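You operate a simulated robot arm through the tools that you are given. There is no shell and no other tool. Be economical: measure what you need, move in short steps, check, and stop when the job is done.

Carry out the task below with a simulated robot arm. There is one attempt and no reset: what you move stays moved.

Task
Scrub the crust off the drip plate and drain the basin.
Fine: basket into the basin, brush back in its cup; the drain stays open. Set down upright: wire basket. What is to be rubbed or washed off counts as gone when no trace of it is left.
Where things are to end (x, y in the base frame): wire basket within 25 mm of [580, -20].

Only the result counts: the job must be done as asked and must still hold three seconds after the hand-in. Knocking over, shifting, dropping, spilling or breaking anything else fails it.

Robot
A 7-joint arm with a two-finger parallel gripper, fixed in place. Base frame: the origin is at the foot of the arm, x ahead of it, y to its left, z up; the work surface is at about z = 840. Lengths are in mm, angles in degrees, forces in N, time in s.
With the tool pointing down near the work surface it reaches from about 300 to 700 mm from the base axis. Its first joint turns from -66.0 to 66.0 degrees. Payload 1.57 kg.
The tool frame sits at the grasp point between the pads (the TCP): z along the fingers, y along the line on which they close. The tips reach 30 mm beyond it. The gripper opens to 110 mm. The fingers are 24 mm wide and 12 mm thick; the gripper's body (48 by 112 mm) begins 78 mm behind the TCP.
Orientation is that of the tool frame in the base frame, as [roll, pitch, yaw] about the fixed x, y, z axes, in that order (R = Rz(yaw) Ry(pitch) Rx(roll)). With the fingers straight down and closing along the base's y, the tool's x points along the base's -x, its y along +y and its z along -z.

Tools
- The arm moves only by the tool step_arm. Its argument "targets" is one flat list of numbers, 6 for each row, row after row: the shift along the base's x, y, z in mm, then the turn, a rotation vector about the base's x, y, z in degrees. In form: [x, y, z, ax, ay, az, x, y, z, ax, ay, az, ...]. A call has 1 to 12 rows; each row is the pose to reach, as a shift and turn from the pose commanded when the call began. "jaw" is the gripper command, from -1 (shut) to 1 (fully open), values between in proportion, set as the call begins (left out, the last holds). A row lasts 0.2 s, in which the tool goes at most 50 mm and 8.6 degrees; a call with a longer step from one row to the next is refused whole, and so is a gripper value outside its range. A pose out of reach is approached as far as the arm can. The call stops where the force on the tool passes 40 N (or 10 N more than at its start, if that is more) or the arm is blocked; 0.2 s more then pass. Each finger travels about 108 mm/s and halts on what it meets, pressing with about 42 N; the grip force reading is that of the motor and also rises with nothing between the fingers. The clock runs only during rows and for 0.2 s after the last one: add rows that repeat a pose to give the fingers time. The reply holds the time, the measured pose of the TCP, the force on the tool along the base axes, the opening and the grip force, in the units named above and with some noise, with the torque about the TCP (base axes, N m) and any sound that the robot's microphone picked up.
- Cameras (640 x 400 px; columns grow to the right, rows downward): "scene" is fixed at [137, -375.2, 1425]; the picture's right is [0.89, -0.46, 0.00], its down [-0.24, -0.46, -0.85] and it looks along [0.40, 0.76, -0.52] (base axes); focal length 342 px, centre (320, 200). "wrist" rides on the gripper at [70, 16, -141] in the tool frame; the picture's right is [-0.23, 0.97, 0.00], its down [-0.86, -0.20, -0.48] and it looks along [-0.47, -0.11, 0.88] (tool axes); focal length 222 px, centre (320, 200).
- snapshot(camera): a new picture of that camera. No time passes.
- probe_pixels(camera, pixels): for up to 12 pixels [column, row] of the newest picture of that camera ("zoom" is the newest enlarged one), the place [x, y, z] in the base frame of the surface seen there, good to about 2 mm, but the place of the scene camera against the robot may be out by one fixed shift of up to 25 mm in any direction. No time passes.
- close_up(camera, box): a new picture of the part [left, top, right, bottom] of that camera's present view, enlarged. No time passes.
- finish_job(): hands the job in; it is judged then, once.

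Work in short steps. Measure before you move; look again where a grasp or a placing could have gone wrong, and mend it. You have 80 turns and 34 pictures in all, those below and enlarged ones among them. Open the gripper and draw the arm clear of the work before you hand the job in, unless the task says otherwise; then end with one line.

The tools are called after ">>>" by a JSON object that holds its "name" and its "arguments". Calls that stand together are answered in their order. step_arm: Moves the arm, as the interface text tells. Its arguments: {"type":"object","properties":{"targets":{"type":"array","items":{"type":"number"}},"jaw":{"type":"number"}},"required":["targets"]} The other tools are called the same way: snapshot (camera) takes a picture; probe_pixels (camera, pixels) gives the place of the surface under pixels of a picture; close_up (camera, box) takes an enlarged picture of a part of a camera's view; finish_job () hands the job in.

At the start:

```text
t: 0.0
eef_pos: [333.9, 157.8, 1202.0]
orientation: [-180.0, -0.1, -180.0]
contact_force: [0.0, 0.3, 0.2]
torque: [0.04, -0.02, 0.01]
finger_gap: 110.2
grasp_force: 0.1
```

scene: 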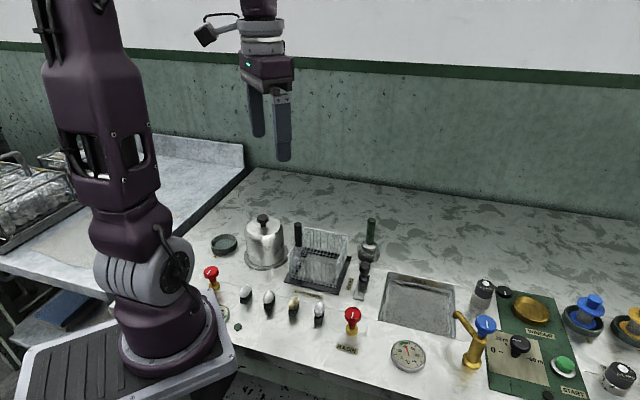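
wrist: 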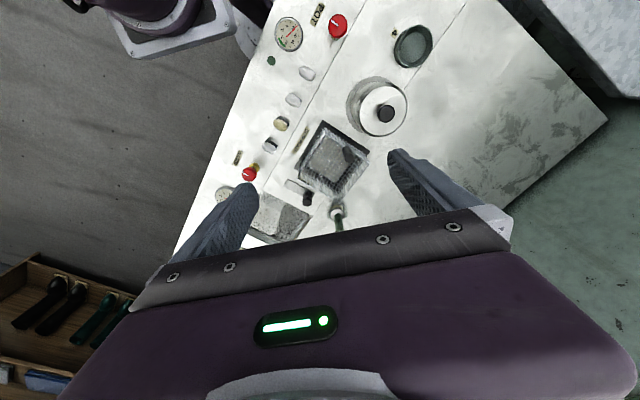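

I'll enlarge the working area of the scene view to identify the basket, brush, basin and drain control.

>>> {"name": "close_up", "arguments": {"camera": "scene", "box": [200, 190, 420, 330]}}

>>> {"name": "close_up", "arguments": {"camera": "scene", "box": [340, 250, 640, 400]}}

```text
2.86 times, centred on (310, 260) of scene
```

zoom: 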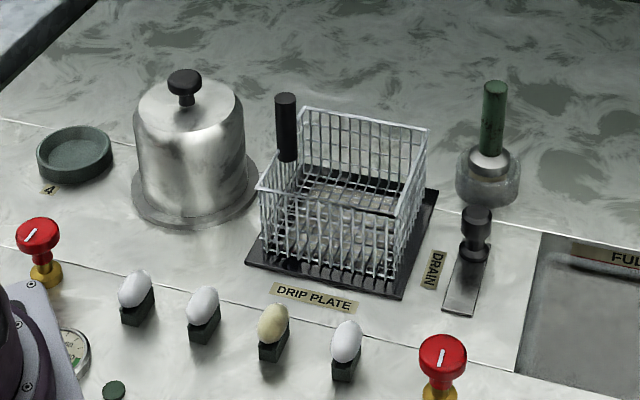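

```text
2.13 times, centred on (490, 325) of scene
```

zoom: 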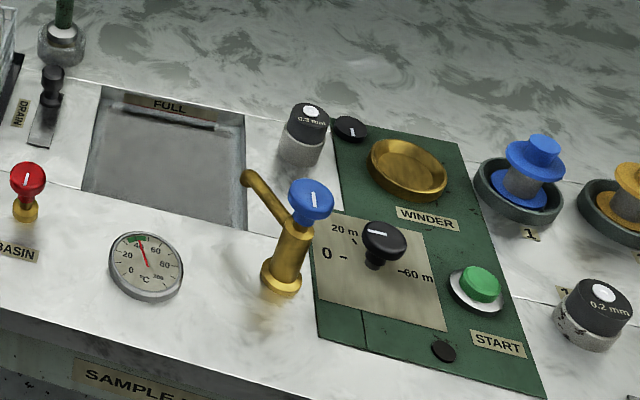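

I'll probe key points in the wrist view (no offset there) and the same spots in the scene view to calibrate it.

>>> {"name": "probe_pixels", "arguments": {"camera": "wrist", "pixels": [[385, 113], [249, 174], [337, 18], [323, 121], [368, 158], [297, 175], [337, 214], [308, 198], [290, 182], [331, 155], [349, 155], [270, 215]]}}

>>> {"name": "probe_pixels", "arguments": {"camera": "scene", "pixels": [[263, 216], [352, 313], [211, 272], [371, 220], [364, 268], [298, 226], [388, 275], [456, 290], [381, 312], [449, 336], [420, 305], [348, 236]]}}

```text
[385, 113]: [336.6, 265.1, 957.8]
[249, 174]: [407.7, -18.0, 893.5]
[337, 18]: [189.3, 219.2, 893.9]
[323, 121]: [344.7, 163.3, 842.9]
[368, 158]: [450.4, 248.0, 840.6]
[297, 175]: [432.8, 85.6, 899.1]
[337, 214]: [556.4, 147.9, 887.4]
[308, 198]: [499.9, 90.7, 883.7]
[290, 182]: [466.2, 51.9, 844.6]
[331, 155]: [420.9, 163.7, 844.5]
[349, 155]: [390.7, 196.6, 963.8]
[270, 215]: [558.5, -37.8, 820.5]
```

```text
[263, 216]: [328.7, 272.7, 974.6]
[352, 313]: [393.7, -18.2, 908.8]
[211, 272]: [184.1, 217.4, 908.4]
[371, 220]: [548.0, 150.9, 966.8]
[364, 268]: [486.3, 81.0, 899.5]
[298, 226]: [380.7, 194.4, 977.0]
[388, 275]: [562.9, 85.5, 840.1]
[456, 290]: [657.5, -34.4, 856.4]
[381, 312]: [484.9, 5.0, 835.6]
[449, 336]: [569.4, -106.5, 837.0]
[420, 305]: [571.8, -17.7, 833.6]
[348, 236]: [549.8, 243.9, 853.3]
```

Scene readings seem shifted by about (-8, 0, +15). I move to a nearer view over plate, lever and basin.

>>> {"name": "step_arm", "arguments": {"targets": [0, -30, -40, 0, 0, 0, 0, -50, -80, 0, 0, 0, 0, -50, -100, 0, 0, 0]}}

>>> {"name": "snapshot", "arguments": {"camera": "wrist"}}

```text
t: 0.8
eef_pos: [333.8, 108.1, 1101.2]
orientation: [-180.0, -0.1, 180.0]
contact_force: [-0.5, 0.1, -0.2]
torque: [-0.02, 0.0, 0.01]
finger_gap: 110.0
grasp_force: 0.1
```

```text
29 pictures are left
```

wrist: 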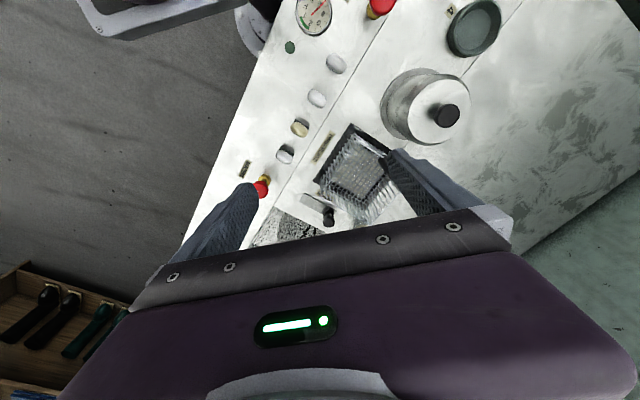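

The gripper body hides the far side, so I move forward and higher.

>>> {"name": "step_arm", "arguments": {"targets": [45, -10, 10, 0, 0, 0, 90, -20, 20, 0, 0, 0, 130, -30, 40, 0, 0, 0, 150, -30, 50, 0, 0, 0]}}

>>> {"name": "close_up", "arguments": {"camera": "wrist", "box": [180, 40, 440, 240]}}

```text
t: 1.8
eef_pos: [484.6, 77.9, 1151.8]
orientation: [-180.0, 0.0, -179.9]
contact_force: [0.4, 0.2, -0.8]
torque: [0.01, -0.01, 0.0]
finger_gap: 110.0
grasp_force: 0.1
```

```text
2.00 times, centred on (310, 140) of wrist
```

zoom: 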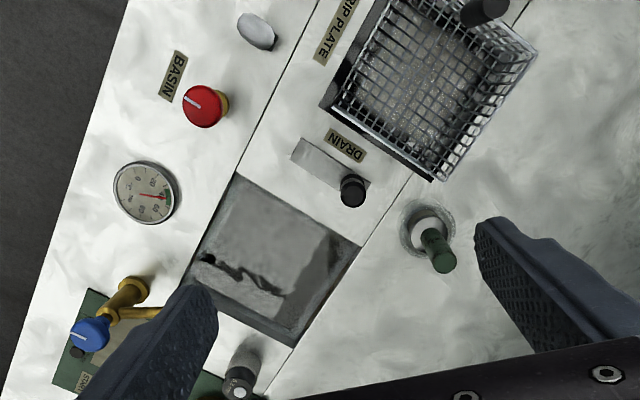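

Clear view now: drain lever knob (352,190), brush handle (438,250), basket top corners and black handle (485,10). Probing these.

>>> {"name": "probe_pixels", "arguments": {"camera": "zoom", "pixels": [[352, 185], [300, 147], [353, 200], [440, 262], [432, 238], [424, 222], [411, 205], [237, 176], [361, 247], [290, 345], [270, 240], [205, 102]]}}

>>> {"name": "probe_pixels", "arguments": {"camera": "zoom", "pixels": [[537, 52], [436, 178], [341, 104], [322, 105], [433, 181], [395, 3], [490, 8], [420, 80], [470, 130], [290, 290], [440, 120], [195, 255]]}}

```text
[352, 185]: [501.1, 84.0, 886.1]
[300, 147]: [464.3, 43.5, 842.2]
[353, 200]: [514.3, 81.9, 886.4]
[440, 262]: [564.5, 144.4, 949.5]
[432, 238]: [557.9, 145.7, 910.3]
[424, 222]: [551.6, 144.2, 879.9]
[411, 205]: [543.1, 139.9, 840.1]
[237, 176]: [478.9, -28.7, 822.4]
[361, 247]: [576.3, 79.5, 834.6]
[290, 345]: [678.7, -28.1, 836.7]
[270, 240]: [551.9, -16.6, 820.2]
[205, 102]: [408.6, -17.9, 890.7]
```

```text
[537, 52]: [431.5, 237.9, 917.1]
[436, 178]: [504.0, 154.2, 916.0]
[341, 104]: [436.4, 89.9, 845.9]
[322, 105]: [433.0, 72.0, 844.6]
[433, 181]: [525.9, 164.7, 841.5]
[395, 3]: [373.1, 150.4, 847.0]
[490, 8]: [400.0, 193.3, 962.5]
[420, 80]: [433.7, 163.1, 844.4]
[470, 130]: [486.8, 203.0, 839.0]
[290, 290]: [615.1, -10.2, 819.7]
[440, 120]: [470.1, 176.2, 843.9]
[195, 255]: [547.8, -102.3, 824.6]
```

I need details of the drain lever and the basket; taking enlargements.

>>> {"name": "close_up", "arguments": {"camera": "scene", "box": [340, 215, 460, 290]}}

>>> {"name": "close_up", "arguments": {"camera": "scene", "box": [275, 205, 371, 310]}}

>>> {"name": "close_up", "arguments": {"camera": "wrist", "box": [290, 20, 450, 140]}}

```text
5.33 times, centred on (400, 252) of scene
```

zoom: 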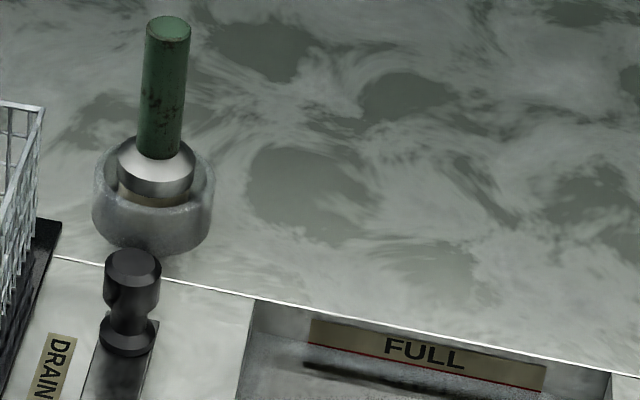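

```text
3.81 times, centred on (323, 258) of scene
```

zoom: 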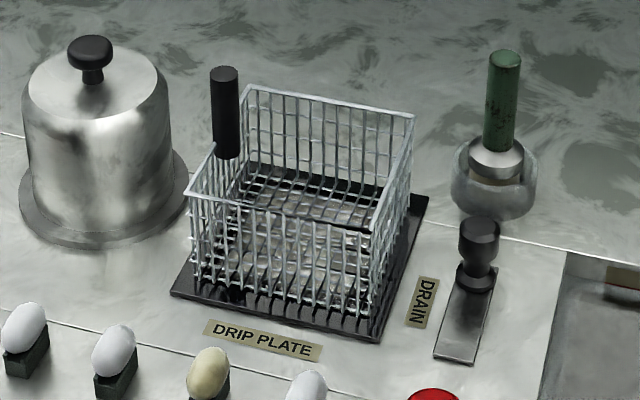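

```text
3.33 times, centred on (370, 80) of wrist
```

zoom: 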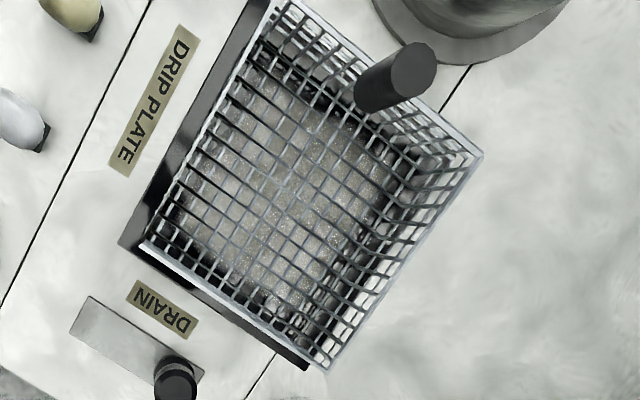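

Probing basket rim, plate corners and handle in this enlargement for exact orientation.

>>> {"name": "probe_pixels", "arguments": {"camera": "zoom", "pixels": [[121, 245], [304, 367], [247, 3], [144, 243], [322, 370], [481, 157], [290, 5], [412, 62], [372, 98], [290, 220], [80, 315], [180, 375]]}}

>>> {"name": "probe_pixels", "arguments": {"camera": "wrist", "pixels": [[274, 128], [300, 124], [378, 68], [395, 47], [388, 40], [405, 45], [310, 160], [240, 130], [360, 115], [290, 190], [267, 175], [400, 60]]}}

```text
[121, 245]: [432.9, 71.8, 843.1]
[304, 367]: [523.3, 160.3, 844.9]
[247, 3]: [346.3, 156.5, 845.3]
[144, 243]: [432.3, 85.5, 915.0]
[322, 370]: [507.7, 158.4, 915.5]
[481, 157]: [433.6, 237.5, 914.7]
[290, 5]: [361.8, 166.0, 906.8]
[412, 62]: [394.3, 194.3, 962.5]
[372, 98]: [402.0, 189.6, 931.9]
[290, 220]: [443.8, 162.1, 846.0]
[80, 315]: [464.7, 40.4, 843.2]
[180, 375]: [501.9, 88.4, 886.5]
```

```text
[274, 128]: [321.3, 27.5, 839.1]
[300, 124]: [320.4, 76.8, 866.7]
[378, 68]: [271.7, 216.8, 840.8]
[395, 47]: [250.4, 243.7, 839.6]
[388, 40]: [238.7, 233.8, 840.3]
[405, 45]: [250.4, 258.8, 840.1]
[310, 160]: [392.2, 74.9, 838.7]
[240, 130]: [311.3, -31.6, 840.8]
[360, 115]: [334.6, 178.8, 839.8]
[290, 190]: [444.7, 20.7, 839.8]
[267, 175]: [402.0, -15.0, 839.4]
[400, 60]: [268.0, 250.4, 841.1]
```

Basket is ~105 mm square at ~45°, centre (433,161), handle at ~(397,195) topping 962. I'll open the drain first: turn 44° so fingers close across the slide direction, and go above the knob (~(506,85), top 886).

>>> {"name": "step_arm", "arguments": {"targets": [10, 3, -30, 0, 0, 8, 21, 7, -60, 0, 0, 16, 21, 7, -100, 0, 0, 24, 21, 7, -140, 0, 0, 32, 21, 7, -170, 0, 0, 40, 21, 7, -190, 0, 0, 44, 21, 7, -190, 0, 0, 44], "jaw": -0.05}}

>>> {"name": "snapshot", "arguments": {"camera": "wrist"}}

```text
t: 3.4
eef_pos: [505.5, 85.0, 961.0]
orientation: [180.0, 0.0, -135.9]
contact_force: [0.1, -0.3, -0.1]
torque: [0.0, -0.01, 0.01]
finger_gap: 52.4
grasp_force: 0.0
```

```text
24 pictures are left
```

wrist: 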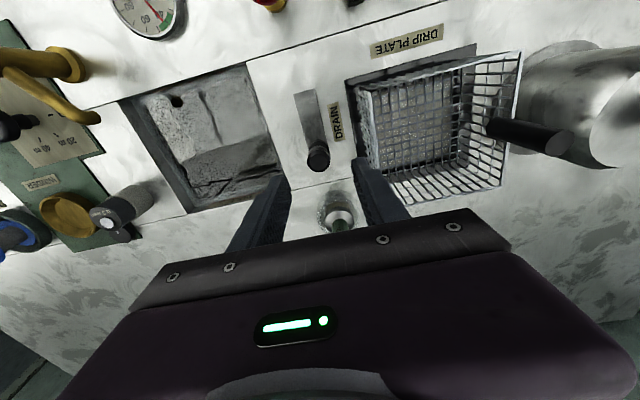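

Knob top at (319,150); I'll probe it, the basin corners and the handle from here.

>>> {"name": "probe_pixels", "arguments": {"camera": "wrist", "pixels": [[319, 148], [311, 148], [327, 148], [319, 158], [296, 95], [319, 90], [122, 102], [245, 66], [276, 172], [188, 212], [496, 130], [338, 222]]}}

>>> {"name": "probe_pixels", "arguments": {"camera": "wrist", "pixels": [[175, 101], [200, 120], [150, 160], [200, 190], [215, 150], [560, 142], [490, 118], [490, 137], [345, 82], [477, 43], [260, 90], [400, 130]]}}

```text
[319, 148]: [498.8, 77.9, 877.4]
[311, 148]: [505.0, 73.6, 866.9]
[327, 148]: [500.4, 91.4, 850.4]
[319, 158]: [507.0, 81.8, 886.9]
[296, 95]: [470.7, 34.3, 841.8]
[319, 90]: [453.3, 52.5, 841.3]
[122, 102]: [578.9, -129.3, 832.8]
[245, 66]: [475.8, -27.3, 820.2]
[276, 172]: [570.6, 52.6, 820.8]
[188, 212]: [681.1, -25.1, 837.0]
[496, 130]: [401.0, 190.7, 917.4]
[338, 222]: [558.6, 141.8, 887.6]
```

```text
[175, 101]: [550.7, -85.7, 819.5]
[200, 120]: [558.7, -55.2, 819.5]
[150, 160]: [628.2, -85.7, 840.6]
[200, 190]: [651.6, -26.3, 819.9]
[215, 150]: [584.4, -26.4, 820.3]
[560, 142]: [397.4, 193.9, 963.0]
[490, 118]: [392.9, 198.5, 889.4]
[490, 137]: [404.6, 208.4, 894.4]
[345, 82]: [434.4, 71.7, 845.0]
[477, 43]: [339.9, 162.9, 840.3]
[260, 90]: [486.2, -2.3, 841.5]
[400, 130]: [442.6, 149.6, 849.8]
```

Knob axis ≈ (507,84). Descend to TCP z≈879 and close on it.

>>> {"name": "step_arm", "arguments": {"targets": [1, -1, -40, 0, 0, 0, 1, -1, -70, 0, 0, 0, 1, -1, -82, 0, 0, 0]}}

>>> {"name": "step_arm", "arguments": {"targets": [0, 0, 0, 0, 0, 0, 0, 0, 0, 0, 0, 0], "jaw": -1}}

```text
t: 4.2
eef_pos: [506.6, 84.3, 879.9]
orientation: [-179.9, -0.1, -136.0]
contact_force: [0.2, 0.2, 0.0]
torque: [0.0, 0.02, -0.01]
finger_gap: 52.2
grasp_force: 0.0
```

```text
t: 4.8
eef_pos: [505.5, 82.3, 880.2]
orientation: [180.0, 0.0, -135.9]
contact_force: [7.2, -5.5, -7.7]
torque: [0.23, -0.37, -0.07]
finger_gap: 23.4
grasp_force: 35.5
```

Knob gripped (23 mm). Slide it toward the front of the track in small steps.

>>> {"name": "step_arm", "arguments": {"targets": [-4, -4, 0, 0, 0, 0, -8, -8, 0, 0, 0, 0, -12, -12, 0, 0, 0, 0, -16, -16, 0, 0, 0, 0]}}

```text
t: 5.8
eef_pos: [491.9, 67.2, 879.4]
orientation: [180.0, 0.0, -136.0]
contact_force: [10.5, -9.5, -20.6]
torque: [0.08, 0.06, -0.08]
finger_gap: 23.3
grasp_force: 35.3
```

It moved ~20 mm but with a downward pull; I check whether it slides or tilts.

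>>> {"name": "close_up", "arguments": {"camera": "scene", "box": [320, 215, 480, 335]}}

```text
3.33 times, centred on (400, 275) of scene
```

zoom: 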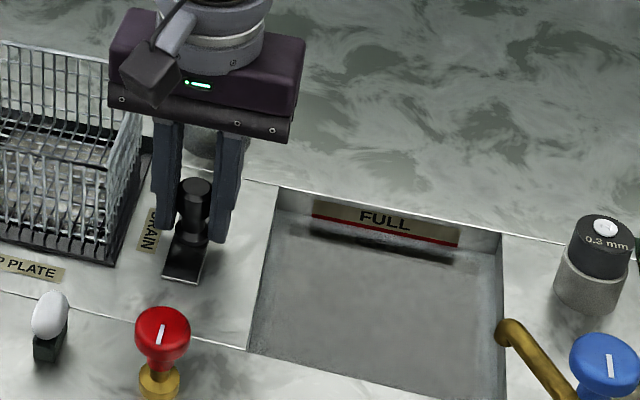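

It slides upright. Continue to the end of the track, easing down 1 mm.

>>> {"name": "step_arm", "arguments": {"targets": [-4, -4, -1, 0, 0, 0, -8, -8, -1, 0, 0, 0, -12, -12, -1, 0, 0, 0, -16, -16, -1, 0, 0, 0, -20, -20, -1, 0, 0, 0, -24, -24, -1, 0, 0, 0]}}

```text
t: 7.2
eef_pos: [463.5, 43.4, 878.3]
orientation: [179.9, -0.2, -136.0]
contact_force: [0.2, 0.7, 0.6]
torque: [-0.05, 0.0, 0.01]
finger_gap: 0.0
grasp_force: 20.9
```

Gap is 0: the grip slipped. Open and look.

>>> {"name": "close_up", "arguments": {"camera": "scene", "box": [320, 215, 480, 335]}}

```text
3.33 times, centred on (400, 275) of scene
```

zoom: 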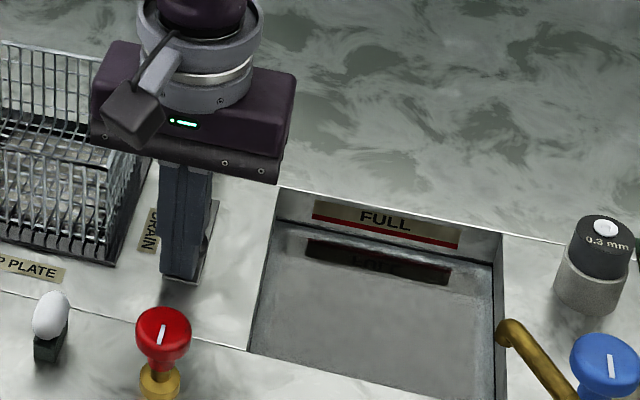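

The water level is falling, so the drain is open. Raise away from the knob and check its position.

>>> {"name": "step_arm", "arguments": {"targets": [0, 0, 40, 0, 0, 0, 0, 0, 90, 0, 0, 0]}}

>>> {"name": "snapshot", "arguments": {"camera": "wrist"}}

```text
t: 7.8
eef_pos: [466.7, 43.8, 970.3]
orientation: [-180.0, 0.0, -136.0]
contact_force: [0.3, 0.3, 0.0]
torque: [-0.01, -0.01, -0.01]
finger_gap: 0.0
grasp_force: 21.4
```

```text
21 pictures are left
```

wrist: 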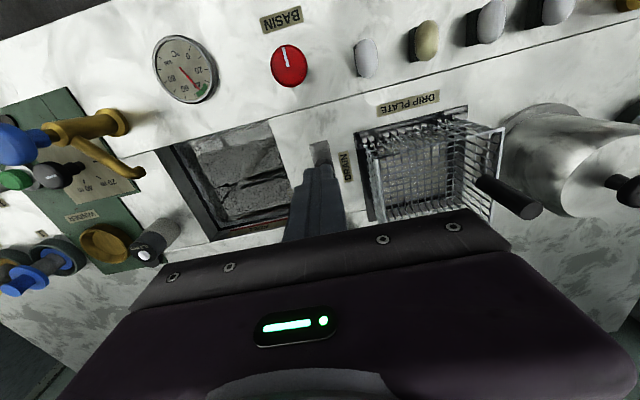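

The knob is hidden behind the fingers. Raise and go above the basket handle (398,194) with ~45 mm opening, then look.

>>> {"name": "step_arm", "arguments": {"targets": [-5, 10, 40, 0, 0, 0, -15, 40, 60, 0, 0, 0, -35, 80, 60, 0, 0, 0, -55, 120, 60, 0, 0, 0, -69, 150, 60, 0, 0, 0, -69, 150, 60, 0, 0, 0], "jaw": -0.2}}

>>> {"name": "snapshot", "arguments": {"camera": "wrist"}}

>>> {"name": "snapshot", "arguments": {"camera": "scene"}}

```text
t: 9.2
eef_pos: [396.4, 194.3, 1029.0]
orientation: [180.0, 0.0, -136.0]
contact_force: [0.6, 0.0, 0.1]
torque: [0.01, 0.0, 0.0]
finger_gap: 44.0
grasp_force: 0.2
```

```text
20 pictures are left
```

wrist: 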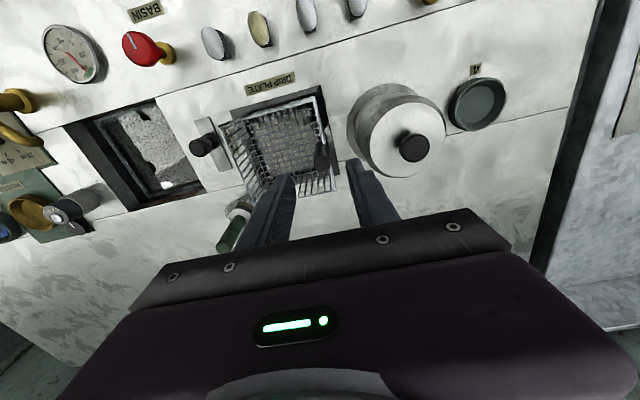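

```text
19 pictures are left
```

scene: 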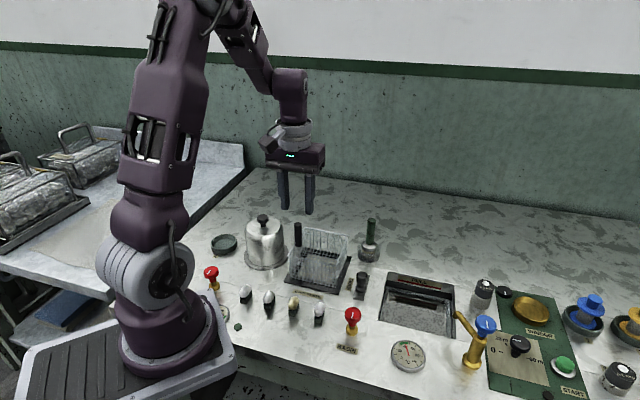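

The basin appears empty now. Probe the knob, handle, basin floor and pot from this wrist picture.

>>> {"name": "probe_pixels", "arguments": {"camera": "wrist", "pixels": [[198, 146], [205, 123], [213, 142], [320, 163], [316, 163], [325, 163], [322, 150], [140, 120], [160, 165], [130, 150], [370, 140], [350, 120]]}}

>>> {"name": "probe_pixels", "arguments": {"camera": "scene", "pixels": [[361, 277], [298, 225], [420, 315], [400, 310], [298, 240], [440, 320], [404, 295]]}}

>>> {"name": "close_up", "arguments": {"camera": "wrist", "box": [180, 80, 400, 220]}}

```text
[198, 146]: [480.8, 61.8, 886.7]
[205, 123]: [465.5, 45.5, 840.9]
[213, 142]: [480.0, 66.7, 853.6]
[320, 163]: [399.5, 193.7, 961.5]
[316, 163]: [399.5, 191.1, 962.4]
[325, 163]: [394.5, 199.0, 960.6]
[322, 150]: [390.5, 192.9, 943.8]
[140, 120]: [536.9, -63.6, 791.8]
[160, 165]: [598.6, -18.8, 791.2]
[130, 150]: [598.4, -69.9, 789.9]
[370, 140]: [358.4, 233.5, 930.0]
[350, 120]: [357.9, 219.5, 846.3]
```

```text
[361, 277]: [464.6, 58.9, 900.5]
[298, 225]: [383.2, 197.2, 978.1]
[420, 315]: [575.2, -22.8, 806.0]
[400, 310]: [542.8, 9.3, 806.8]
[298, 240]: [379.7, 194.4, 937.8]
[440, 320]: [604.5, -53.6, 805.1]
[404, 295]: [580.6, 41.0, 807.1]
```

```text
2.86 times, centred on (290, 150) of wrist
```

zoom: 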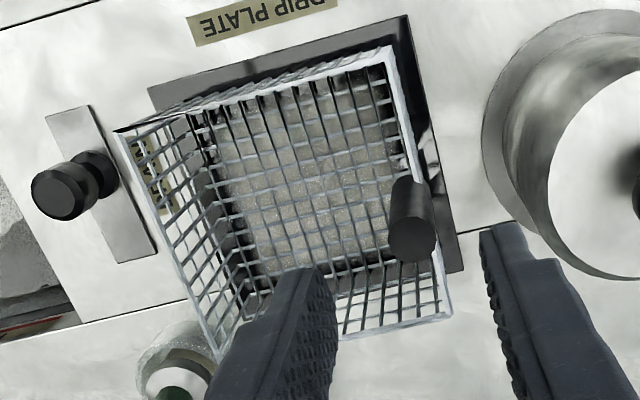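

Handle axis ≈ (397,195). Descend to TCP z≈940 and close on it.

>>> {"name": "step_arm", "arguments": {"targets": [0, 1, -45, 0, 0, 0, 0, 1, -75, 0, 0, 0, 0, 1, -89, 0, 0, 0]}}

>>> {"name": "step_arm", "arguments": {"targets": [0, 0, 0, 0, 0, 0, 0, 0, 0, 0, 0, 0], "jaw": -1}}

```text
t: 10.0
eef_pos: [398.1, 193.6, 940.5]
orientation: [179.9, 0.0, -136.1]
contact_force: [0.0, -0.5, 0.5]
torque: [-0.01, -0.01, -0.02]
finger_gap: 43.9
grasp_force: 0.1
```

```text
t: 10.6
eef_pos: [398.1, 193.3, 940.8]
orientation: [180.0, 0.0, -136.0]
contact_force: [0.1, 0.3, -0.5]
torque: [0.03, 0.02, 0.01]
finger_gap: 16.1
grasp_force: 31.7
```

Gripped at 16 mm. Lift slowly 30 mm and check.

>>> {"name": "step_arm", "arguments": {"targets": [0, 0, 5, 0, 0, 0, 0, 0, 15, 0, 0, 0, 0, 0, 30, 0, 0, 0]}}

>>> {"name": "close_up", "arguments": {"camera": "scene", "box": [240, 190, 480, 350]}}

```text
t: 11.4
eef_pos: [396.9, 194.6, 970.5]
orientation: [180.0, -0.1, -136.0]
contact_force: [0.0, -0.8, 0.4]
torque: [0.08, 0.02, 0.02]
finger_gap: 16.3
grasp_force: 31.7
```

```text
2.50 times, centred on (360, 270) of scene
```

zoom: 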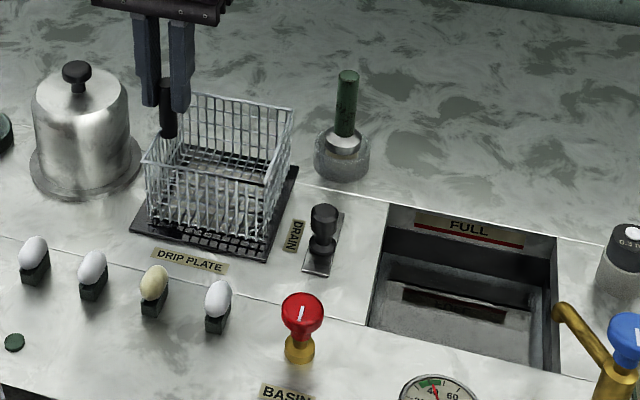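

Unclear whether the basket rose; probe the rim corners, handle and plate in this enlargement.

>>> {"name": "probe_pixels", "arguments": {"camera": "zoom", "pixels": [[266, 187], [292, 109], [147, 163], [168, 130], [166, 90], [266, 258], [134, 229], [75, 68], [150, 100], [181, 100]]}}

>>> {"name": "close_up", "arguments": {"camera": "wrist", "box": [180, 80, 400, 220]}}

```text
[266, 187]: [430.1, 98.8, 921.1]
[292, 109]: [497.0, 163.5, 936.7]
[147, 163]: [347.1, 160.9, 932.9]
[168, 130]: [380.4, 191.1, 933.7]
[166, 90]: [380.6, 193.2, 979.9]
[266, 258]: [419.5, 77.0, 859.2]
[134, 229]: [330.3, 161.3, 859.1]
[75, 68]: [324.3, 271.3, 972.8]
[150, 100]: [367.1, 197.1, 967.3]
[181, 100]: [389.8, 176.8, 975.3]
```

```text
2.86 times, centred on (290, 150) of wrist
```

zoom: 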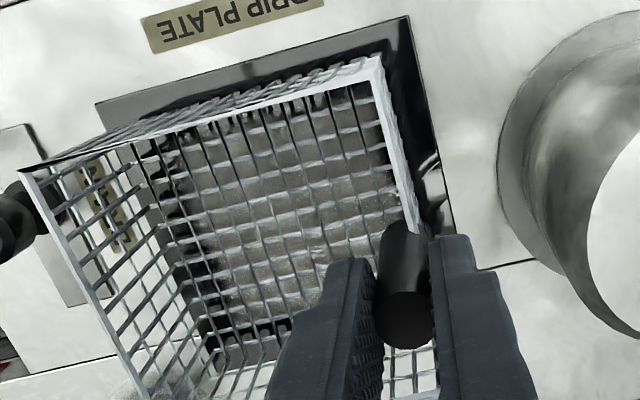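

The handle slid through the pads – the fingertips were likely bearing on the rim wire. I lower to TCP ≈950 (tips just above the rim), reopen and regrip.

>>> {"name": "step_arm", "arguments": {"targets": [0, 0, -7, 0, 0, 0, 0, 0, -14, 0, 0, 0, 0, 0, -20, 0, 0, 0]}}

>>> {"name": "step_arm", "arguments": {"targets": [0, 0, 0, 0, 0, 0], "jaw": -0.4}}

>>> {"name": "close_up", "arguments": {"camera": "scene", "box": [255, 200, 375, 310]}}

```text
t: 12.2
eef_pos: [398.3, 195.0, 950.8]
orientation: [179.9, 0.1, -135.9]
contact_force: [4.7, -1.5, 24.0]
torque: [-0.15, -0.28, 0.05]
finger_gap: 16.3
grasp_force: 31.8
```

```text
t: 12.6
eef_pos: [396.7, 194.2, 950.2]
orientation: [-179.9, -0.1, -136.0]
contact_force: [-0.6, 0.0, 0.4]
torque: [-0.03, 0.0, 0.0]
finger_gap: 32.9
grasp_force: 0.0
```

```text
3.64 times, centred on (315, 255) of scene
```

zoom: 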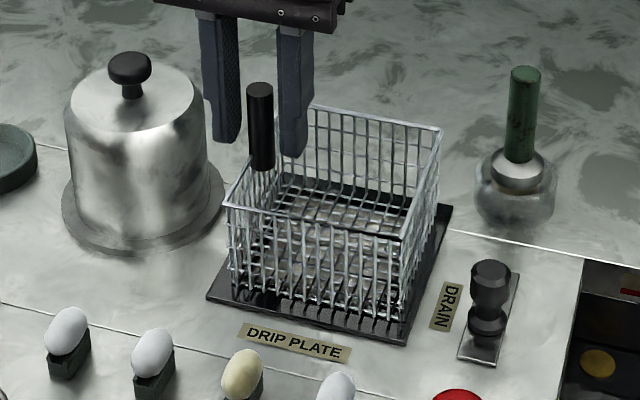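

Tips now sit above the rim beside the handle. Regrip and lift again.

>>> {"name": "step_arm", "arguments": {"targets": [0, 0, 0, 0, 0, 0, 0, 0, 0, 0, 0, 0, 0, 0, 0, 0, 0, 0], "jaw": -1}}

>>> {"name": "step_arm", "arguments": {"targets": [0, 0, 4, 0, 0, 0, 0, 0, 10, 0, 0, 0, 0, 0, 16, 0, 0, 0, 0, 0, 22, 0, 0, 0, 0, 0, 30, 0, 0, 0]}}

>>> {"name": "close_up", "arguments": {"camera": "scene", "box": [255, 200, 375, 310]}}

```text
t: 13.4
eef_pos: [398.1, 195.8, 950.7]
orientation: [180.0, 0.1, -136.0]
contact_force: [-0.2, -0.2, -0.3]
torque: [0.01, 0.04, -0.01]
finger_gap: 16.1
grasp_force: 31.6
```

```text
t: 14.6
eef_pos: [397.4, 194.9, 980.4]
orientation: [180.0, 0.0, -136.0]
contact_force: [-0.6, 0.2, -1.0]
torque: [0.05, 0.02, 0.02]
finger_gap: 16.3
grasp_force: 32.5
```

```text
3.64 times, centred on (315, 255) of scene
```

zoom: 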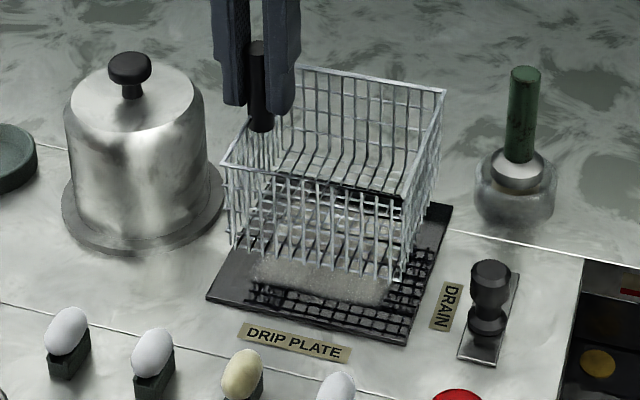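

Basket lifted upright; the crust shows on the plate and the basin is empty. Raise, then carry to above the basin (TCP → (544.5, 14)).

>>> {"name": "step_arm", "arguments": {"targets": [0, 0, 25, 0, 0, 0, 0, 0, 50, 0, 0, 0, 0, 0, 75, 0, 0, 0, 18, -22, 80, 0, 0, 0, 37, -45, 80, 0, 0, 0, 56, -68, 80, 0, 0, 0, 75, -92, 80, 0, 0, 0, 94, -115, 80, 0, 0, 0, 113, -139, 80, 0, 0, 0, 132, -163, 80, 0, 0, 0, 147, -181, 80, 0, 0, 0, 147, -181, 80, 0, 0, 0]}}

>>> {"name": "snapshot", "arguments": {"camera": "scene"}}

>>> {"name": "snapshot", "arguments": {"camera": "wrist"}}

```text
t: 17.2
eef_pos: [544.0, 12.0, 1059.4]
orientation: [-179.9, -0.1, -136.1]
contact_force: [0.4, 0.1, -1.6]
torque: [0.02, 0.05, -0.02]
finger_gap: 16.1
grasp_force: 31.4
```

```text
13 pictures are left
```

scene: 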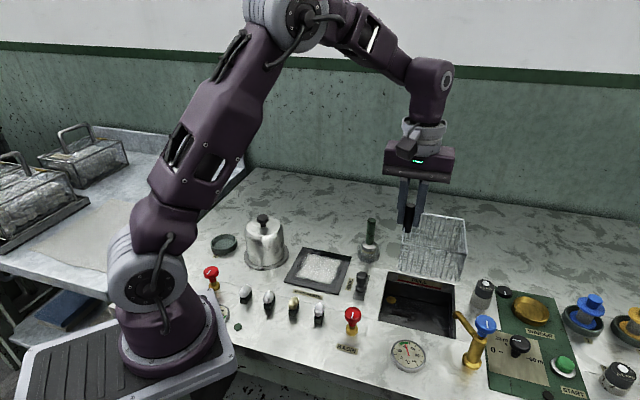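

```text
12 pictures are left
```

wrist: 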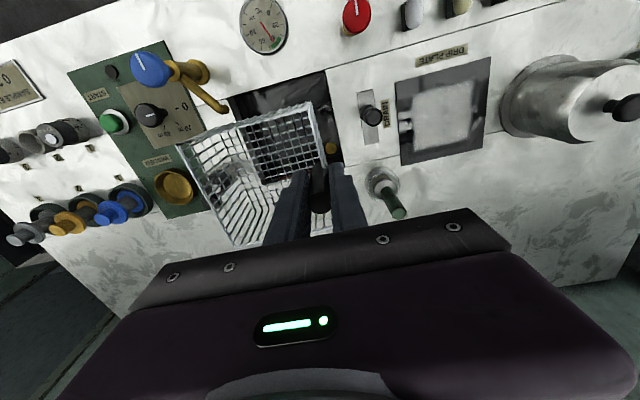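

Probe basin floor, tap spout, carried basket's rim corners and the crust.

>>> {"name": "probe_pixels", "arguments": {"camera": "scene", "pixels": [[420, 318], [405, 312], [440, 322], [393, 300], [457, 316], [466, 240], [408, 250], [462, 312]]}}

>>> {"name": "probe_pixels", "arguments": {"camera": "wrist", "pixels": [[222, 107], [312, 103], [178, 145], [318, 160], [326, 176], [410, 95], [481, 80], [416, 147], [470, 132], [445, 112], [395, 210], [332, 148]]}}

```text
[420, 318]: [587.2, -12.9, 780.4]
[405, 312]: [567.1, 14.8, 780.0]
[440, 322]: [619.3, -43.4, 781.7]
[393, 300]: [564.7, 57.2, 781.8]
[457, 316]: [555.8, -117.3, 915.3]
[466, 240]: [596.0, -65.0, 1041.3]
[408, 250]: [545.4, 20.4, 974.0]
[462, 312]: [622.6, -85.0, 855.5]
```

```text
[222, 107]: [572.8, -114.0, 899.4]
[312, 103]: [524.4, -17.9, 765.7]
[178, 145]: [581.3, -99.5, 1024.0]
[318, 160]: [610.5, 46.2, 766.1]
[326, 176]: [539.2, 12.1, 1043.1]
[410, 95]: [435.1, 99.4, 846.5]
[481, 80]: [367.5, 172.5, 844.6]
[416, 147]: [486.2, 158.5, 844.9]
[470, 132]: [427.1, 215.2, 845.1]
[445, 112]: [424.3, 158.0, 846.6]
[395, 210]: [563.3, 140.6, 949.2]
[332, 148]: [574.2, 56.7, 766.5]
```

Basin floor is at z≈766; the tap spout tip (≈(570,-115,899)) is near the basket's corner, so I shift slightly to centre (576,-16) and descend to just above the floor.

>>> {"name": "step_arm", "arguments": {"targets": [-3, 6, -20, 0, 0, 0, -3, 6, -50, 0, 0, 0, -3, 6, -80, 0, 0, 0, -3, 6, -110, 0, 0, 0, -3, 6, -135, 0, 0, 0, -3, 6, -155, 0, 0, 0, -3, 6, -170, 0, 0, 0, -3, 6, -178, 0, 0, 0, -3, 6, -182, 0, 0, 0]}}

>>> {"name": "snapshot", "arguments": {"camera": "scene"}}

```text
t: 19.2
eef_pos: [540.8, 18.8, 877.5]
orientation: [180.0, 0.0, -136.0]
contact_force: [-0.3, -0.3, -1.1]
torque: [0.05, 0.04, -0.03]
finger_gap: 16.4
grasp_force: 31.4
```

```text
11 pictures are left
```

scene: 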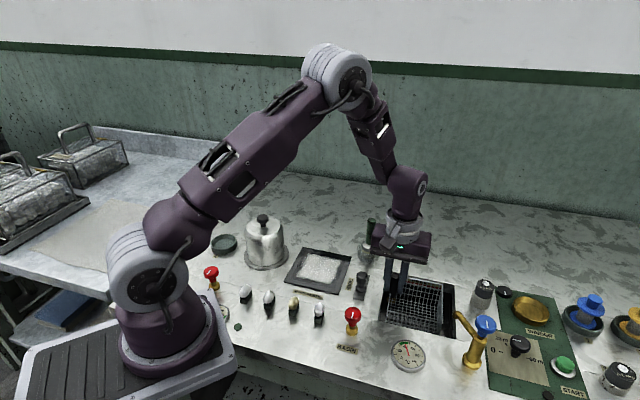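

The basket is inside the basin. Lower until it touches the floor.

>>> {"name": "step_arm", "arguments": {"targets": [0, 0, -3, 0, 0, 0, 0, 0, -6, 0, 0, 0, 0, 0, -9, 0, 0, 0]}}

```text
t: 20.0
eef_pos: [542.2, 17.6, 870.7]
orientation: [-179.9, 0.2, -136.0]
contact_force: [-5.3, 1.8, 24.1]
torque: [-0.02, 0.16, 0.01]
finger_gap: 16.6
grasp_force: 31.5
```

Contact with the floor (24 N). Release modestly, then rise.

>>> {"name": "step_arm", "arguments": {"targets": [0, 0, 2, 0, 0, 0, 0, 0, 2, 0, 0, 0], "jaw": -0.45}}

>>> {"name": "step_arm", "arguments": {"targets": [0, 0, 20, 0, 0, 0, 0, 0, 60, 0, 0, 0, 0, 0, 110, 0, 0, 0, 0, 20, 150, 0, 0, 0]}}

>>> {"name": "snapshot", "arguments": {"camera": "wrist"}}

```text
t: 20.6
eef_pos: [541.8, 18.1, 870.9]
orientation: [-179.9, 0.0, -136.0]
contact_force: [0.4, 1.0, -0.8]
torque: [0.0, -0.03, 0.02]
finger_gap: 30.4
grasp_force: 0.0
```

```text
t: 21.6
eef_pos: [540.8, 38.1, 1022.0]
orientation: [-180.0, 0.0, -136.0]
contact_force: [-0.2, 0.1, -0.7]
torque: [-0.01, 0.02, 0.01]
finger_gap: 30.1
grasp_force: 0.1
```

```text
10 pictures are left
```

wrist: 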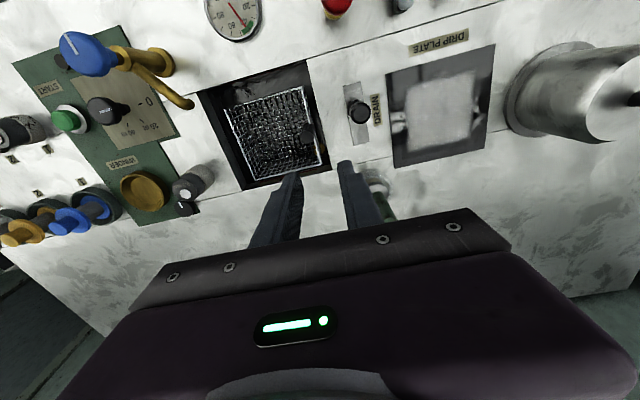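

Verify basket corners, and measure the crust's extent and the brush's position.

>>> {"name": "probe_pixels", "arguments": {"camera": "wrist", "pixels": [[231, 112], [305, 88], [327, 163], [247, 182], [390, 77], [493, 48], [396, 165], [482, 143], [402, 85], [473, 70], [478, 128], [410, 150]]}}

>>> {"name": "close_up", "arguments": {"camera": "wrist", "box": [340, 30, 520, 210]}}

```text
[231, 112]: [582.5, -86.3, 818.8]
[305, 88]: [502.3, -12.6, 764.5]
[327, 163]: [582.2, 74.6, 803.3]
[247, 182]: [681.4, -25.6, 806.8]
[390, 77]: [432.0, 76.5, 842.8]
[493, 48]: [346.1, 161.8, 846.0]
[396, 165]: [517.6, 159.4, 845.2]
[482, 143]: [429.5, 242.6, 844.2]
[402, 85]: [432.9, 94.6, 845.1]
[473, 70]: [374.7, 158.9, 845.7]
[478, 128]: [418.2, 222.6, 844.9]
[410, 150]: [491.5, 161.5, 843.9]
```

```text
2.22 times, centred on (430, 120) of wrist
```

zoom: 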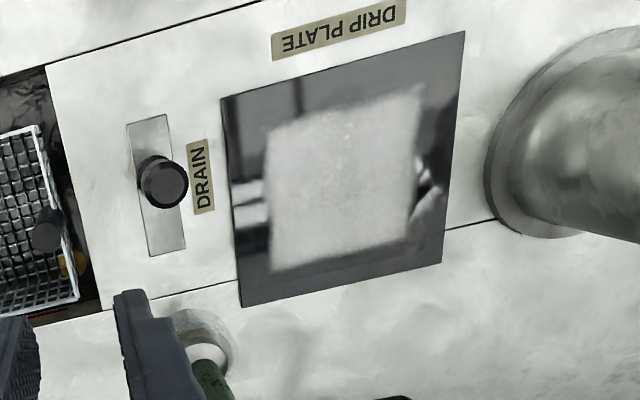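

Basket is well placed. Probe crust corners in the enlargement, then go above the brush handle (~(562,143), top 950).

>>> {"name": "probe_pixels", "arguments": {"camera": "zoom", "pixels": [[264, 130], [424, 83], [412, 243], [268, 272], [222, 98], [464, 32], [442, 262], [240, 305], [345, 180], [160, 175]]}}

>>> {"name": "step_arm", "arguments": {"targets": [0, 40, 0, 0, 0, 0, 10, 80, 0, 0, 0, 0, 21, 105, 0, 0, 0, 0, 21, 105, -15, 0, 0, 0], "jaw": -0.1}}

>>> {"name": "snapshot", "arguments": {"camera": "wrist"}}

```text
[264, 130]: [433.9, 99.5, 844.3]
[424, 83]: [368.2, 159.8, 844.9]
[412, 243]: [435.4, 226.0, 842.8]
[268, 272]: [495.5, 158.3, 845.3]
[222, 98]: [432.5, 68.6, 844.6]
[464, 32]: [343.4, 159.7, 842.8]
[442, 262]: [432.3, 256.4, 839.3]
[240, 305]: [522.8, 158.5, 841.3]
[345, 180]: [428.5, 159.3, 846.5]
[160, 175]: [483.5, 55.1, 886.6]
```

```text
t: 22.6
eef_pos: [564.7, 143.6, 1006.2]
orientation: [-180.0, 0.0, -136.0]
contact_force: [-0.7, 0.1, 0.3]
torque: [-0.01, 0.02, 0.02]
finger_gap: 49.6
grasp_force: 0.1
```

```text
8 pictures are left
```

wrist: 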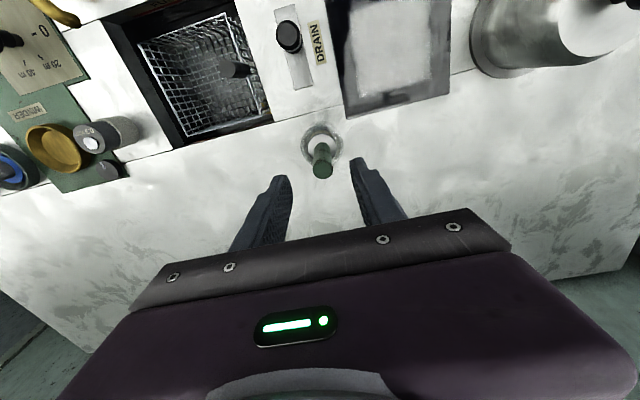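

Probe the brush top, ferrule and cup rim.

>>> {"name": "probe_pixels", "arguments": {"camera": "wrist", "pixels": [[322, 172], [316, 170], [328, 170], [322, 164], [322, 155], [320, 147], [321, 129], [302, 146], [341, 144], [310, 138], [333, 139]]}}

```text
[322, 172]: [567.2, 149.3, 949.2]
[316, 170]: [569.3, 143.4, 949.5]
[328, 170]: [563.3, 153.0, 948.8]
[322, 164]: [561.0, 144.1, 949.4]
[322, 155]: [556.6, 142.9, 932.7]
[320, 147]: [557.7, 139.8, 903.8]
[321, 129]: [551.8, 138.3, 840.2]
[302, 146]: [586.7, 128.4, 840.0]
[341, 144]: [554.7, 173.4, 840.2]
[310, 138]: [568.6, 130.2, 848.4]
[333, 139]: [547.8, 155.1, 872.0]
```

Handle axis ≈ (564.5,148). Descend to TCP z≈925 and grip.

>>> {"name": "step_arm", "arguments": {"targets": [2, 5, -10, 0, 0, 0, 2, 5, -45, 0, 0, 0, 2, 5, -70, 0, 0, 0, 2, 5, -82, 0, 0, 0]}}

>>> {"name": "step_arm", "arguments": {"targets": [0, 0, 0, 0, 0, 0, 0, 0, 0, 0, 0, 0, 0, 0, 0, 0, 0, 0], "jaw": -1}}

```text
t: 23.6
eef_pos: [565.9, 148.9, 923.7]
orientation: [179.9, 0.0, -136.0]
contact_force: [-0.4, -0.7, -1.0]
torque: [0.01, 0.04, 0.0]
finger_gap: 49.5
grasp_force: 0.1
```

```text
t: 24.4
eef_pos: [564.8, 150.2, 924.5]
orientation: [-180.0, 0.0, -135.9]
contact_force: [-0.2, -1.0, 0.5]
torque: [-0.04, -0.07, -0.04]
finger_gap: 18.7
grasp_force: 33.3
```

Gripped (18.7 mm). Lift 60 mm and check the brush with a close-up.

>>> {"name": "step_arm", "arguments": {"targets": [0, 0, 10, 0, 0, 0, 0, 0, 30, 0, 0, 0, 0, 0, 60, 0, 0, 0]}}

>>> {"name": "close_up", "arguments": {"camera": "scene", "box": [320, 180, 440, 270]}}

```text
t: 25.2
eef_pos: [563.0, 150.3, 985.1]
orientation: [-180.0, 0.0, -136.1]
contact_force: [0.2, -0.5, -1.5]
torque: [0.05, 0.0, -0.04]
finger_gap: 18.6
grasp_force: 32.9
```

```text
4.44 times, centred on (380, 225) of scene
```

zoom: 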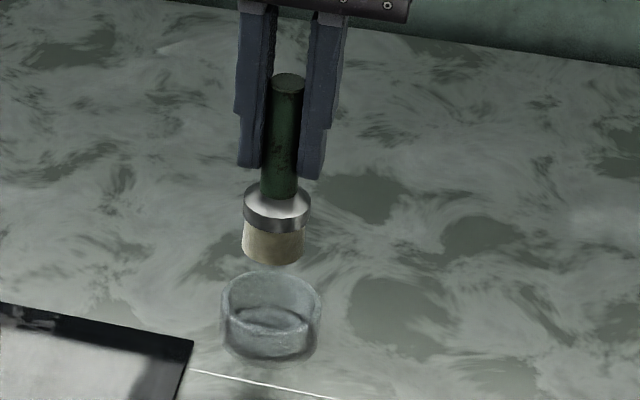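

Probe the brush bottom, and the cup rim for the return.

>>> {"name": "probe_pixels", "arguments": {"camera": "zoom", "pixels": [[270, 258], [276, 225], [285, 82], [276, 190], [270, 355], [226, 295], [318, 300], [272, 274], [265, 318], [244, 245], [302, 245]]}}

```text
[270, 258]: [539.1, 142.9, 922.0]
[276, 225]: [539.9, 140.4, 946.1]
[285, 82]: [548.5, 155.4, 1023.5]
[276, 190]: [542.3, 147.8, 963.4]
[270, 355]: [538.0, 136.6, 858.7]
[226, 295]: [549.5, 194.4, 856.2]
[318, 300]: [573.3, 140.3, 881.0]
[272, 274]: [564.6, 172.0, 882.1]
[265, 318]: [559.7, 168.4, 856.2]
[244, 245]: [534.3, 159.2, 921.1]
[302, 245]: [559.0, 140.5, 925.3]
```

Brush bottom is 79 mm below TCP, so it meets the plate (845) at TCP ≈924. Go above the crust's near corner (432,97), then lower.

>>> {"name": "step_arm", "arguments": {"targets": [-40, -10, 0, 0, 0, 0, -80, -30, 0, 0, 0, 0, -115, -45, 0, 0, 0, 0, -132, -53, 0, 0, 0, 0, -132, -53, -30, 0, 0, 0, -132, -53, -52, 0, 0, 0, -132, -53, -52, 0, 0, 0]}}

>>> {"name": "step_arm", "arguments": {"targets": [0, 0, -3, 0, 0, 0, 0, 0, -6, 0, 0, 0, 0, 0, -8, 0, 0, 0, 0, 0, -10, 0, 0, 0]}}

```text
t: 26.8
eef_pos: [432.9, 95.9, 933.1]
orientation: [-180.0, 0.0, -135.9]
contact_force: [-0.7, -0.5, -1.1]
torque: [0.01, 0.02, 0.02]
finger_gap: 18.8
grasp_force: 32.9
```

```text
t: 27.8
eef_pos: [433.4, 96.9, 922.5]
orientation: [-179.8, 0.3, -136.0]
contact_force: [3.5, 1.2, 27.7]
torque: [-0.24, -0.44, -0.05]
finger_gap: 18.8
grasp_force: 33.4
```

Contact at 28 N. Ease 0.5 mm and scrub strokes along the closing direction with 11 mm pitch.

>>> {"name": "step_arm", "arguments": {"targets": [-21, 21, 0.5, 0, 0, 0, -42, 42, 0.5, 0, 0, 0, -63.6, 63.6, 0.5, 0, 0, 0, -55.8, 71.4, 0.5, 0, 0, 0, -34.6, 50.2, 0.5, 0, 0, 0, -13.4, 29, 0.5, 0, 0, 0, 7.8, 7.8, 0.5, 0, 0, 0, 15.6, 15.6, 0.5, 0, 0, 0, -5.6, 36.8, 0.5, 0, 0, 0, -26.8, 58, 0.5, 0, 0, 0, -48, 79.2, 0.5, 0, 0, 0, -40.2, 87, 0.5, 0, 0, 0]}}

>>> {"name": "close_up", "arguments": {"camera": "scene", "box": [255, 200, 375, 310]}}

```text
t: 30.4
eef_pos: [390.9, 183.2, 923.3]
orientation: [-180.0, -0.1, -136.1]
contact_force: [-1.9, -2.1, 6.8]
torque: [-0.03, 0.13, 0.04]
finger_gap: 19.0
grasp_force: 33.7
```

```text
3.64 times, centred on (315, 255) of scene
```

zoom: 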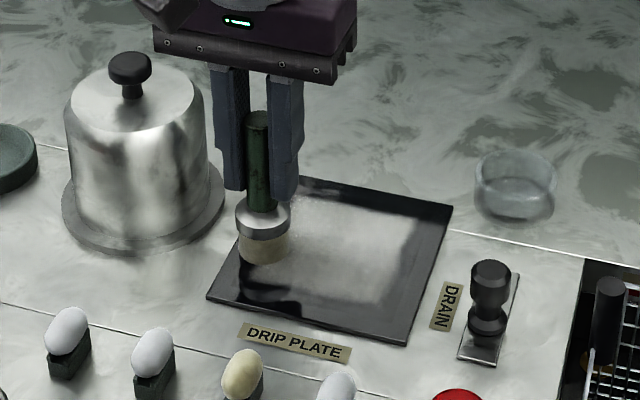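

The scrub works, haze thinned at front. Continue with a bit more pressure.

>>> {"name": "step_arm", "arguments": {"targets": [21, -21, -1, 0, 0, 0, 42, -42, -1, 0, 0, 0, 63.6, -63.6, -1, 0, 0, 0, 71.4, -55.8, -1, 0, 0, 0, 50.2, -34.6, -1, 0, 0, 0, 29, -13.4, -1, 0, 0, 0, 7.8, 7.8, -1, 0, 0, 0, 15.6, 15.6, -1, 0, 0, 0, 36.8, -5.6, -1, 0, 0, 0, 58, -26.8, -1, 0, 0, 0, 79.2, -48, -1, 0, 0, 0, 87, -40.2, -1, 0, 0, 0]}}

```text
t: 33.0
eef_pos: [478.5, 141.4, 920.2]
orientation: [-179.9, 0.0, -135.9]
contact_force: [0.3, 0.8, -1.3]
torque: [-0.02, -0.01, 0.01]
finger_gap: 19.0
grasp_force: 33.2
```

No contact force now – the brush rode up in the grip. Lower to contact again.

>>> {"name": "step_arm", "arguments": {"targets": [0, 0, -1, 0, 0, 0, 0, 0, -2, 0, 0, 0, 0, 0, -3, 0, 0, 0]}}

```text
t: 33.8
eef_pos: [479.6, 142.2, 919.5]
orientation: [-179.9, 0.1, -135.9]
contact_force: [-2.1, -4.2, 31.0]
torque: [-0.05, -0.04, -0.03]
finger_gap: 19.4
grasp_force: 33.2
```

Contact 31 N. Continue remaining strokes at slightly eased pressure.

>>> {"name": "step_arm", "arguments": {"targets": [-21, 21, 0.5, 0, 0, 0, -42, 42, 0.5, 0, 0, 0, -63.6, 63.6, 0.5, 0, 0, 0, -55.8, 71.4, 0.5, 0, 0, 0, -34.6, 50.2, 0.5, 0, 0, 0, -13.4, 29, 0.5, 0, 0, 0, 7.8, 7.8, 0.5, 0, 0, 0, 15.6, 15.6, 0.5, 0, 0, 0, -5.6, 36.8, 0.5, 0, 0, 0, -26.8, 58, 0.5, 0, 0, 0, -48, 79.2, 0.5, 0, 0, 0, -48, 79.2, 0.5, 0, 0, 0]}}

>>> {"name": "close_up", "arguments": {"camera": "scene", "box": [255, 200, 375, 310]}}

```text
t: 36.4
eef_pos: [432.5, 221.2, 918.9]
orientation: [179.9, 0.0, -136.1]
contact_force: [0.3, -0.3, -1.2]
torque: [-0.02, 0.0, -0.01]
finger_gap: 19.0
grasp_force: 33.1
```

```text
3.64 times, centred on (315, 255) of scene
```

zoom: 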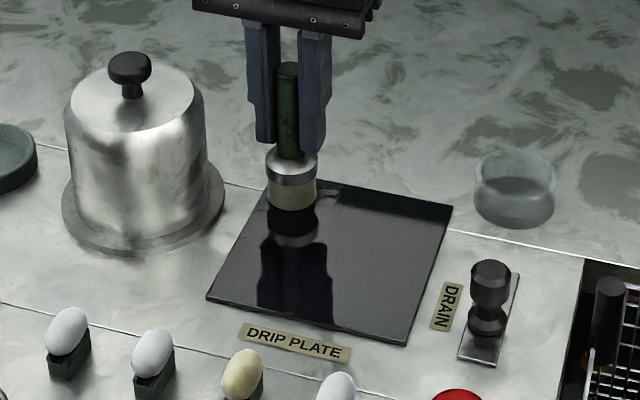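

The plate looks clean, but traces could be faint; do one more full pass. First find contact.

>>> {"name": "step_arm", "arguments": {"targets": [0, 0, -1, 0, 0, 0, 0, 0, -2, 0, 0, 0, 0, 0, -3, 0, 0, 0]}}

```text
t: 37.2
eef_pos: [432.8, 223.1, 917.0]
orientation: [179.9, 0.2, -136.1]
contact_force: [-4.8, -1.7, 31.4]
torque: [0.19, -0.06, -0.02]
finger_gap: 19.6
grasp_force: 33.2
```

Second pass, 15 mm pitch.

>>> {"name": "step_arm", "arguments": {"targets": [21, -21, 0.3, 0, 0, 0, 42, -42, 0.3, 0, 0, 0, 63.6, -63.6, 0.3, 0, 0, 0, 53, -74.2, 0.3, 0, 0, 0, 31.8, -53, 0.3, 0, 0, 0, 10.6, -31.8, 0.3, 0, 0, 0, -10.6, -10.6, 0.3, 0, 0, 0, -21.2, -21.2, 0.3, 0, 0, 0, 0, -42.4, 0.3, 0, 0, 0, 21.2, -63.6, 0.3, 0, 0, 0, 42.4, -84.8, 0.3, 0, 0, 0, 31.8, -95.4, 0.3, 0, 0, 0]}}

>>> {"name": "step_arm", "arguments": {"targets": [0, 0, -1, 0, 0, 0, 0, 0, -2, 0, 0, 0]}}

```text
t: 39.8
eef_pos: [464.4, 126.1, 917.1]
orientation: [-180.0, 0.0, -136.0]
contact_force: [2.6, 2.5, 6.9]
torque: [0.26, -0.26, -0.01]
finger_gap: 19.1
grasp_force: 33.2
```

```text
t: 40.4
eef_pos: [462.1, 126.3, 915.8]
orientation: [-179.9, 0.1, -136.1]
contact_force: [0.6, -4.1, 31.6]
torque: [0.0, -0.15, -0.02]
finger_gap: 19.5
grasp_force: 33.3
```

Finish the front half of the second pass.

>>> {"name": "step_arm", "arguments": {"targets": [-21, 21, 0.4, 0, 0, 0, -42, 42, 0.4, 0, 0, 0, -63.6, 63.6, 0.4, 0, 0, 0, -74.2, 53, 0.4, 0, 0, 0, -53, 31.8, 0.4, 0, 0, 0, -31.8, 10.6, 0.4, 0, 0, 0, -10.6, -10.6, 0.4, 0, 0, 0, -21.2, -21.2, 0.4, 0, 0, 0, -42.4, 0, 0.4, 0, 0, 0, -63.6, 21.2, 0.4, 0, 0, 0, -84.8, 42.4, 0.4, 0, 0, 0, -94, 33.2, 0.4, 0, 0, 0]}}

>>> {"name": "step_arm", "arguments": {"targets": [0, 0, -1, 0, 0, 0, 21, -21, -1, 0, 0, 0, 42, -42, -1, 0, 0, 0, 63.6, -63.6, -1, 0, 0, 0]}}

```text
t: 43.0
eef_pos: [369.7, 161.8, 916.0]
orientation: [180.0, 0.2, -135.9]
contact_force: [6.0, 6.7, 21.3]
torque: [0.52, -0.36, -0.01]
finger_gap: 19.0
grasp_force: 33.4
```

```text
t: 44.0
eef_pos: [432.2, 95.3, 914.8]
orientation: [179.9, -0.2, -135.9]
contact_force: [-2.8, 1.5, 7.7]
torque: [0.06, 0.1, 0.01]
finger_gap: 19.0
grasp_force: 33.4
```

Lift and carry the brush back above the cup, then inspect the plate and brush.

>>> {"name": "step_arm", "arguments": {"targets": [0, 0, 35, 0, 0, 0, 0, 0, 70, 0, 0, 0, 40, 10, 70, 0, 0, 0, 80, 25, 70, 0, 0, 0, 115, 42, 70, 0, 0, 0, 131.5, 53, 70, 0, 0, 0, 131.5, 53, 70, 0, 0, 0]}}

>>> {"name": "close_up", "arguments": {"camera": "scene", "box": [270, 190, 430, 310]}}

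>>> {"name": "close_up", "arguments": {"camera": "wrist", "box": [260, 0, 520, 180]}}

```text
t: 45.6
eef_pos: [564.6, 149.1, 982.9]
orientation: [-179.9, 0.0, -136.0]
contact_force: [0.4, -0.5, -1.8]
torque: [0.04, 0.01, 0.01]
finger_gap: 19.1
grasp_force: 33.4
```

```text
3.33 times, centred on (350, 250) of scene
```

zoom: 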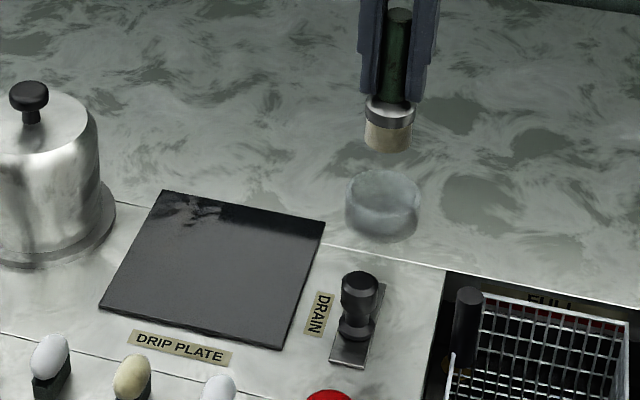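

```text
2.22 times, centred on (390, 90) of wrist
```

zoom: 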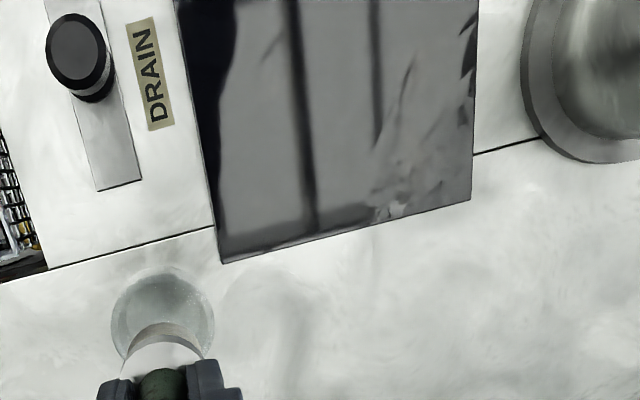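

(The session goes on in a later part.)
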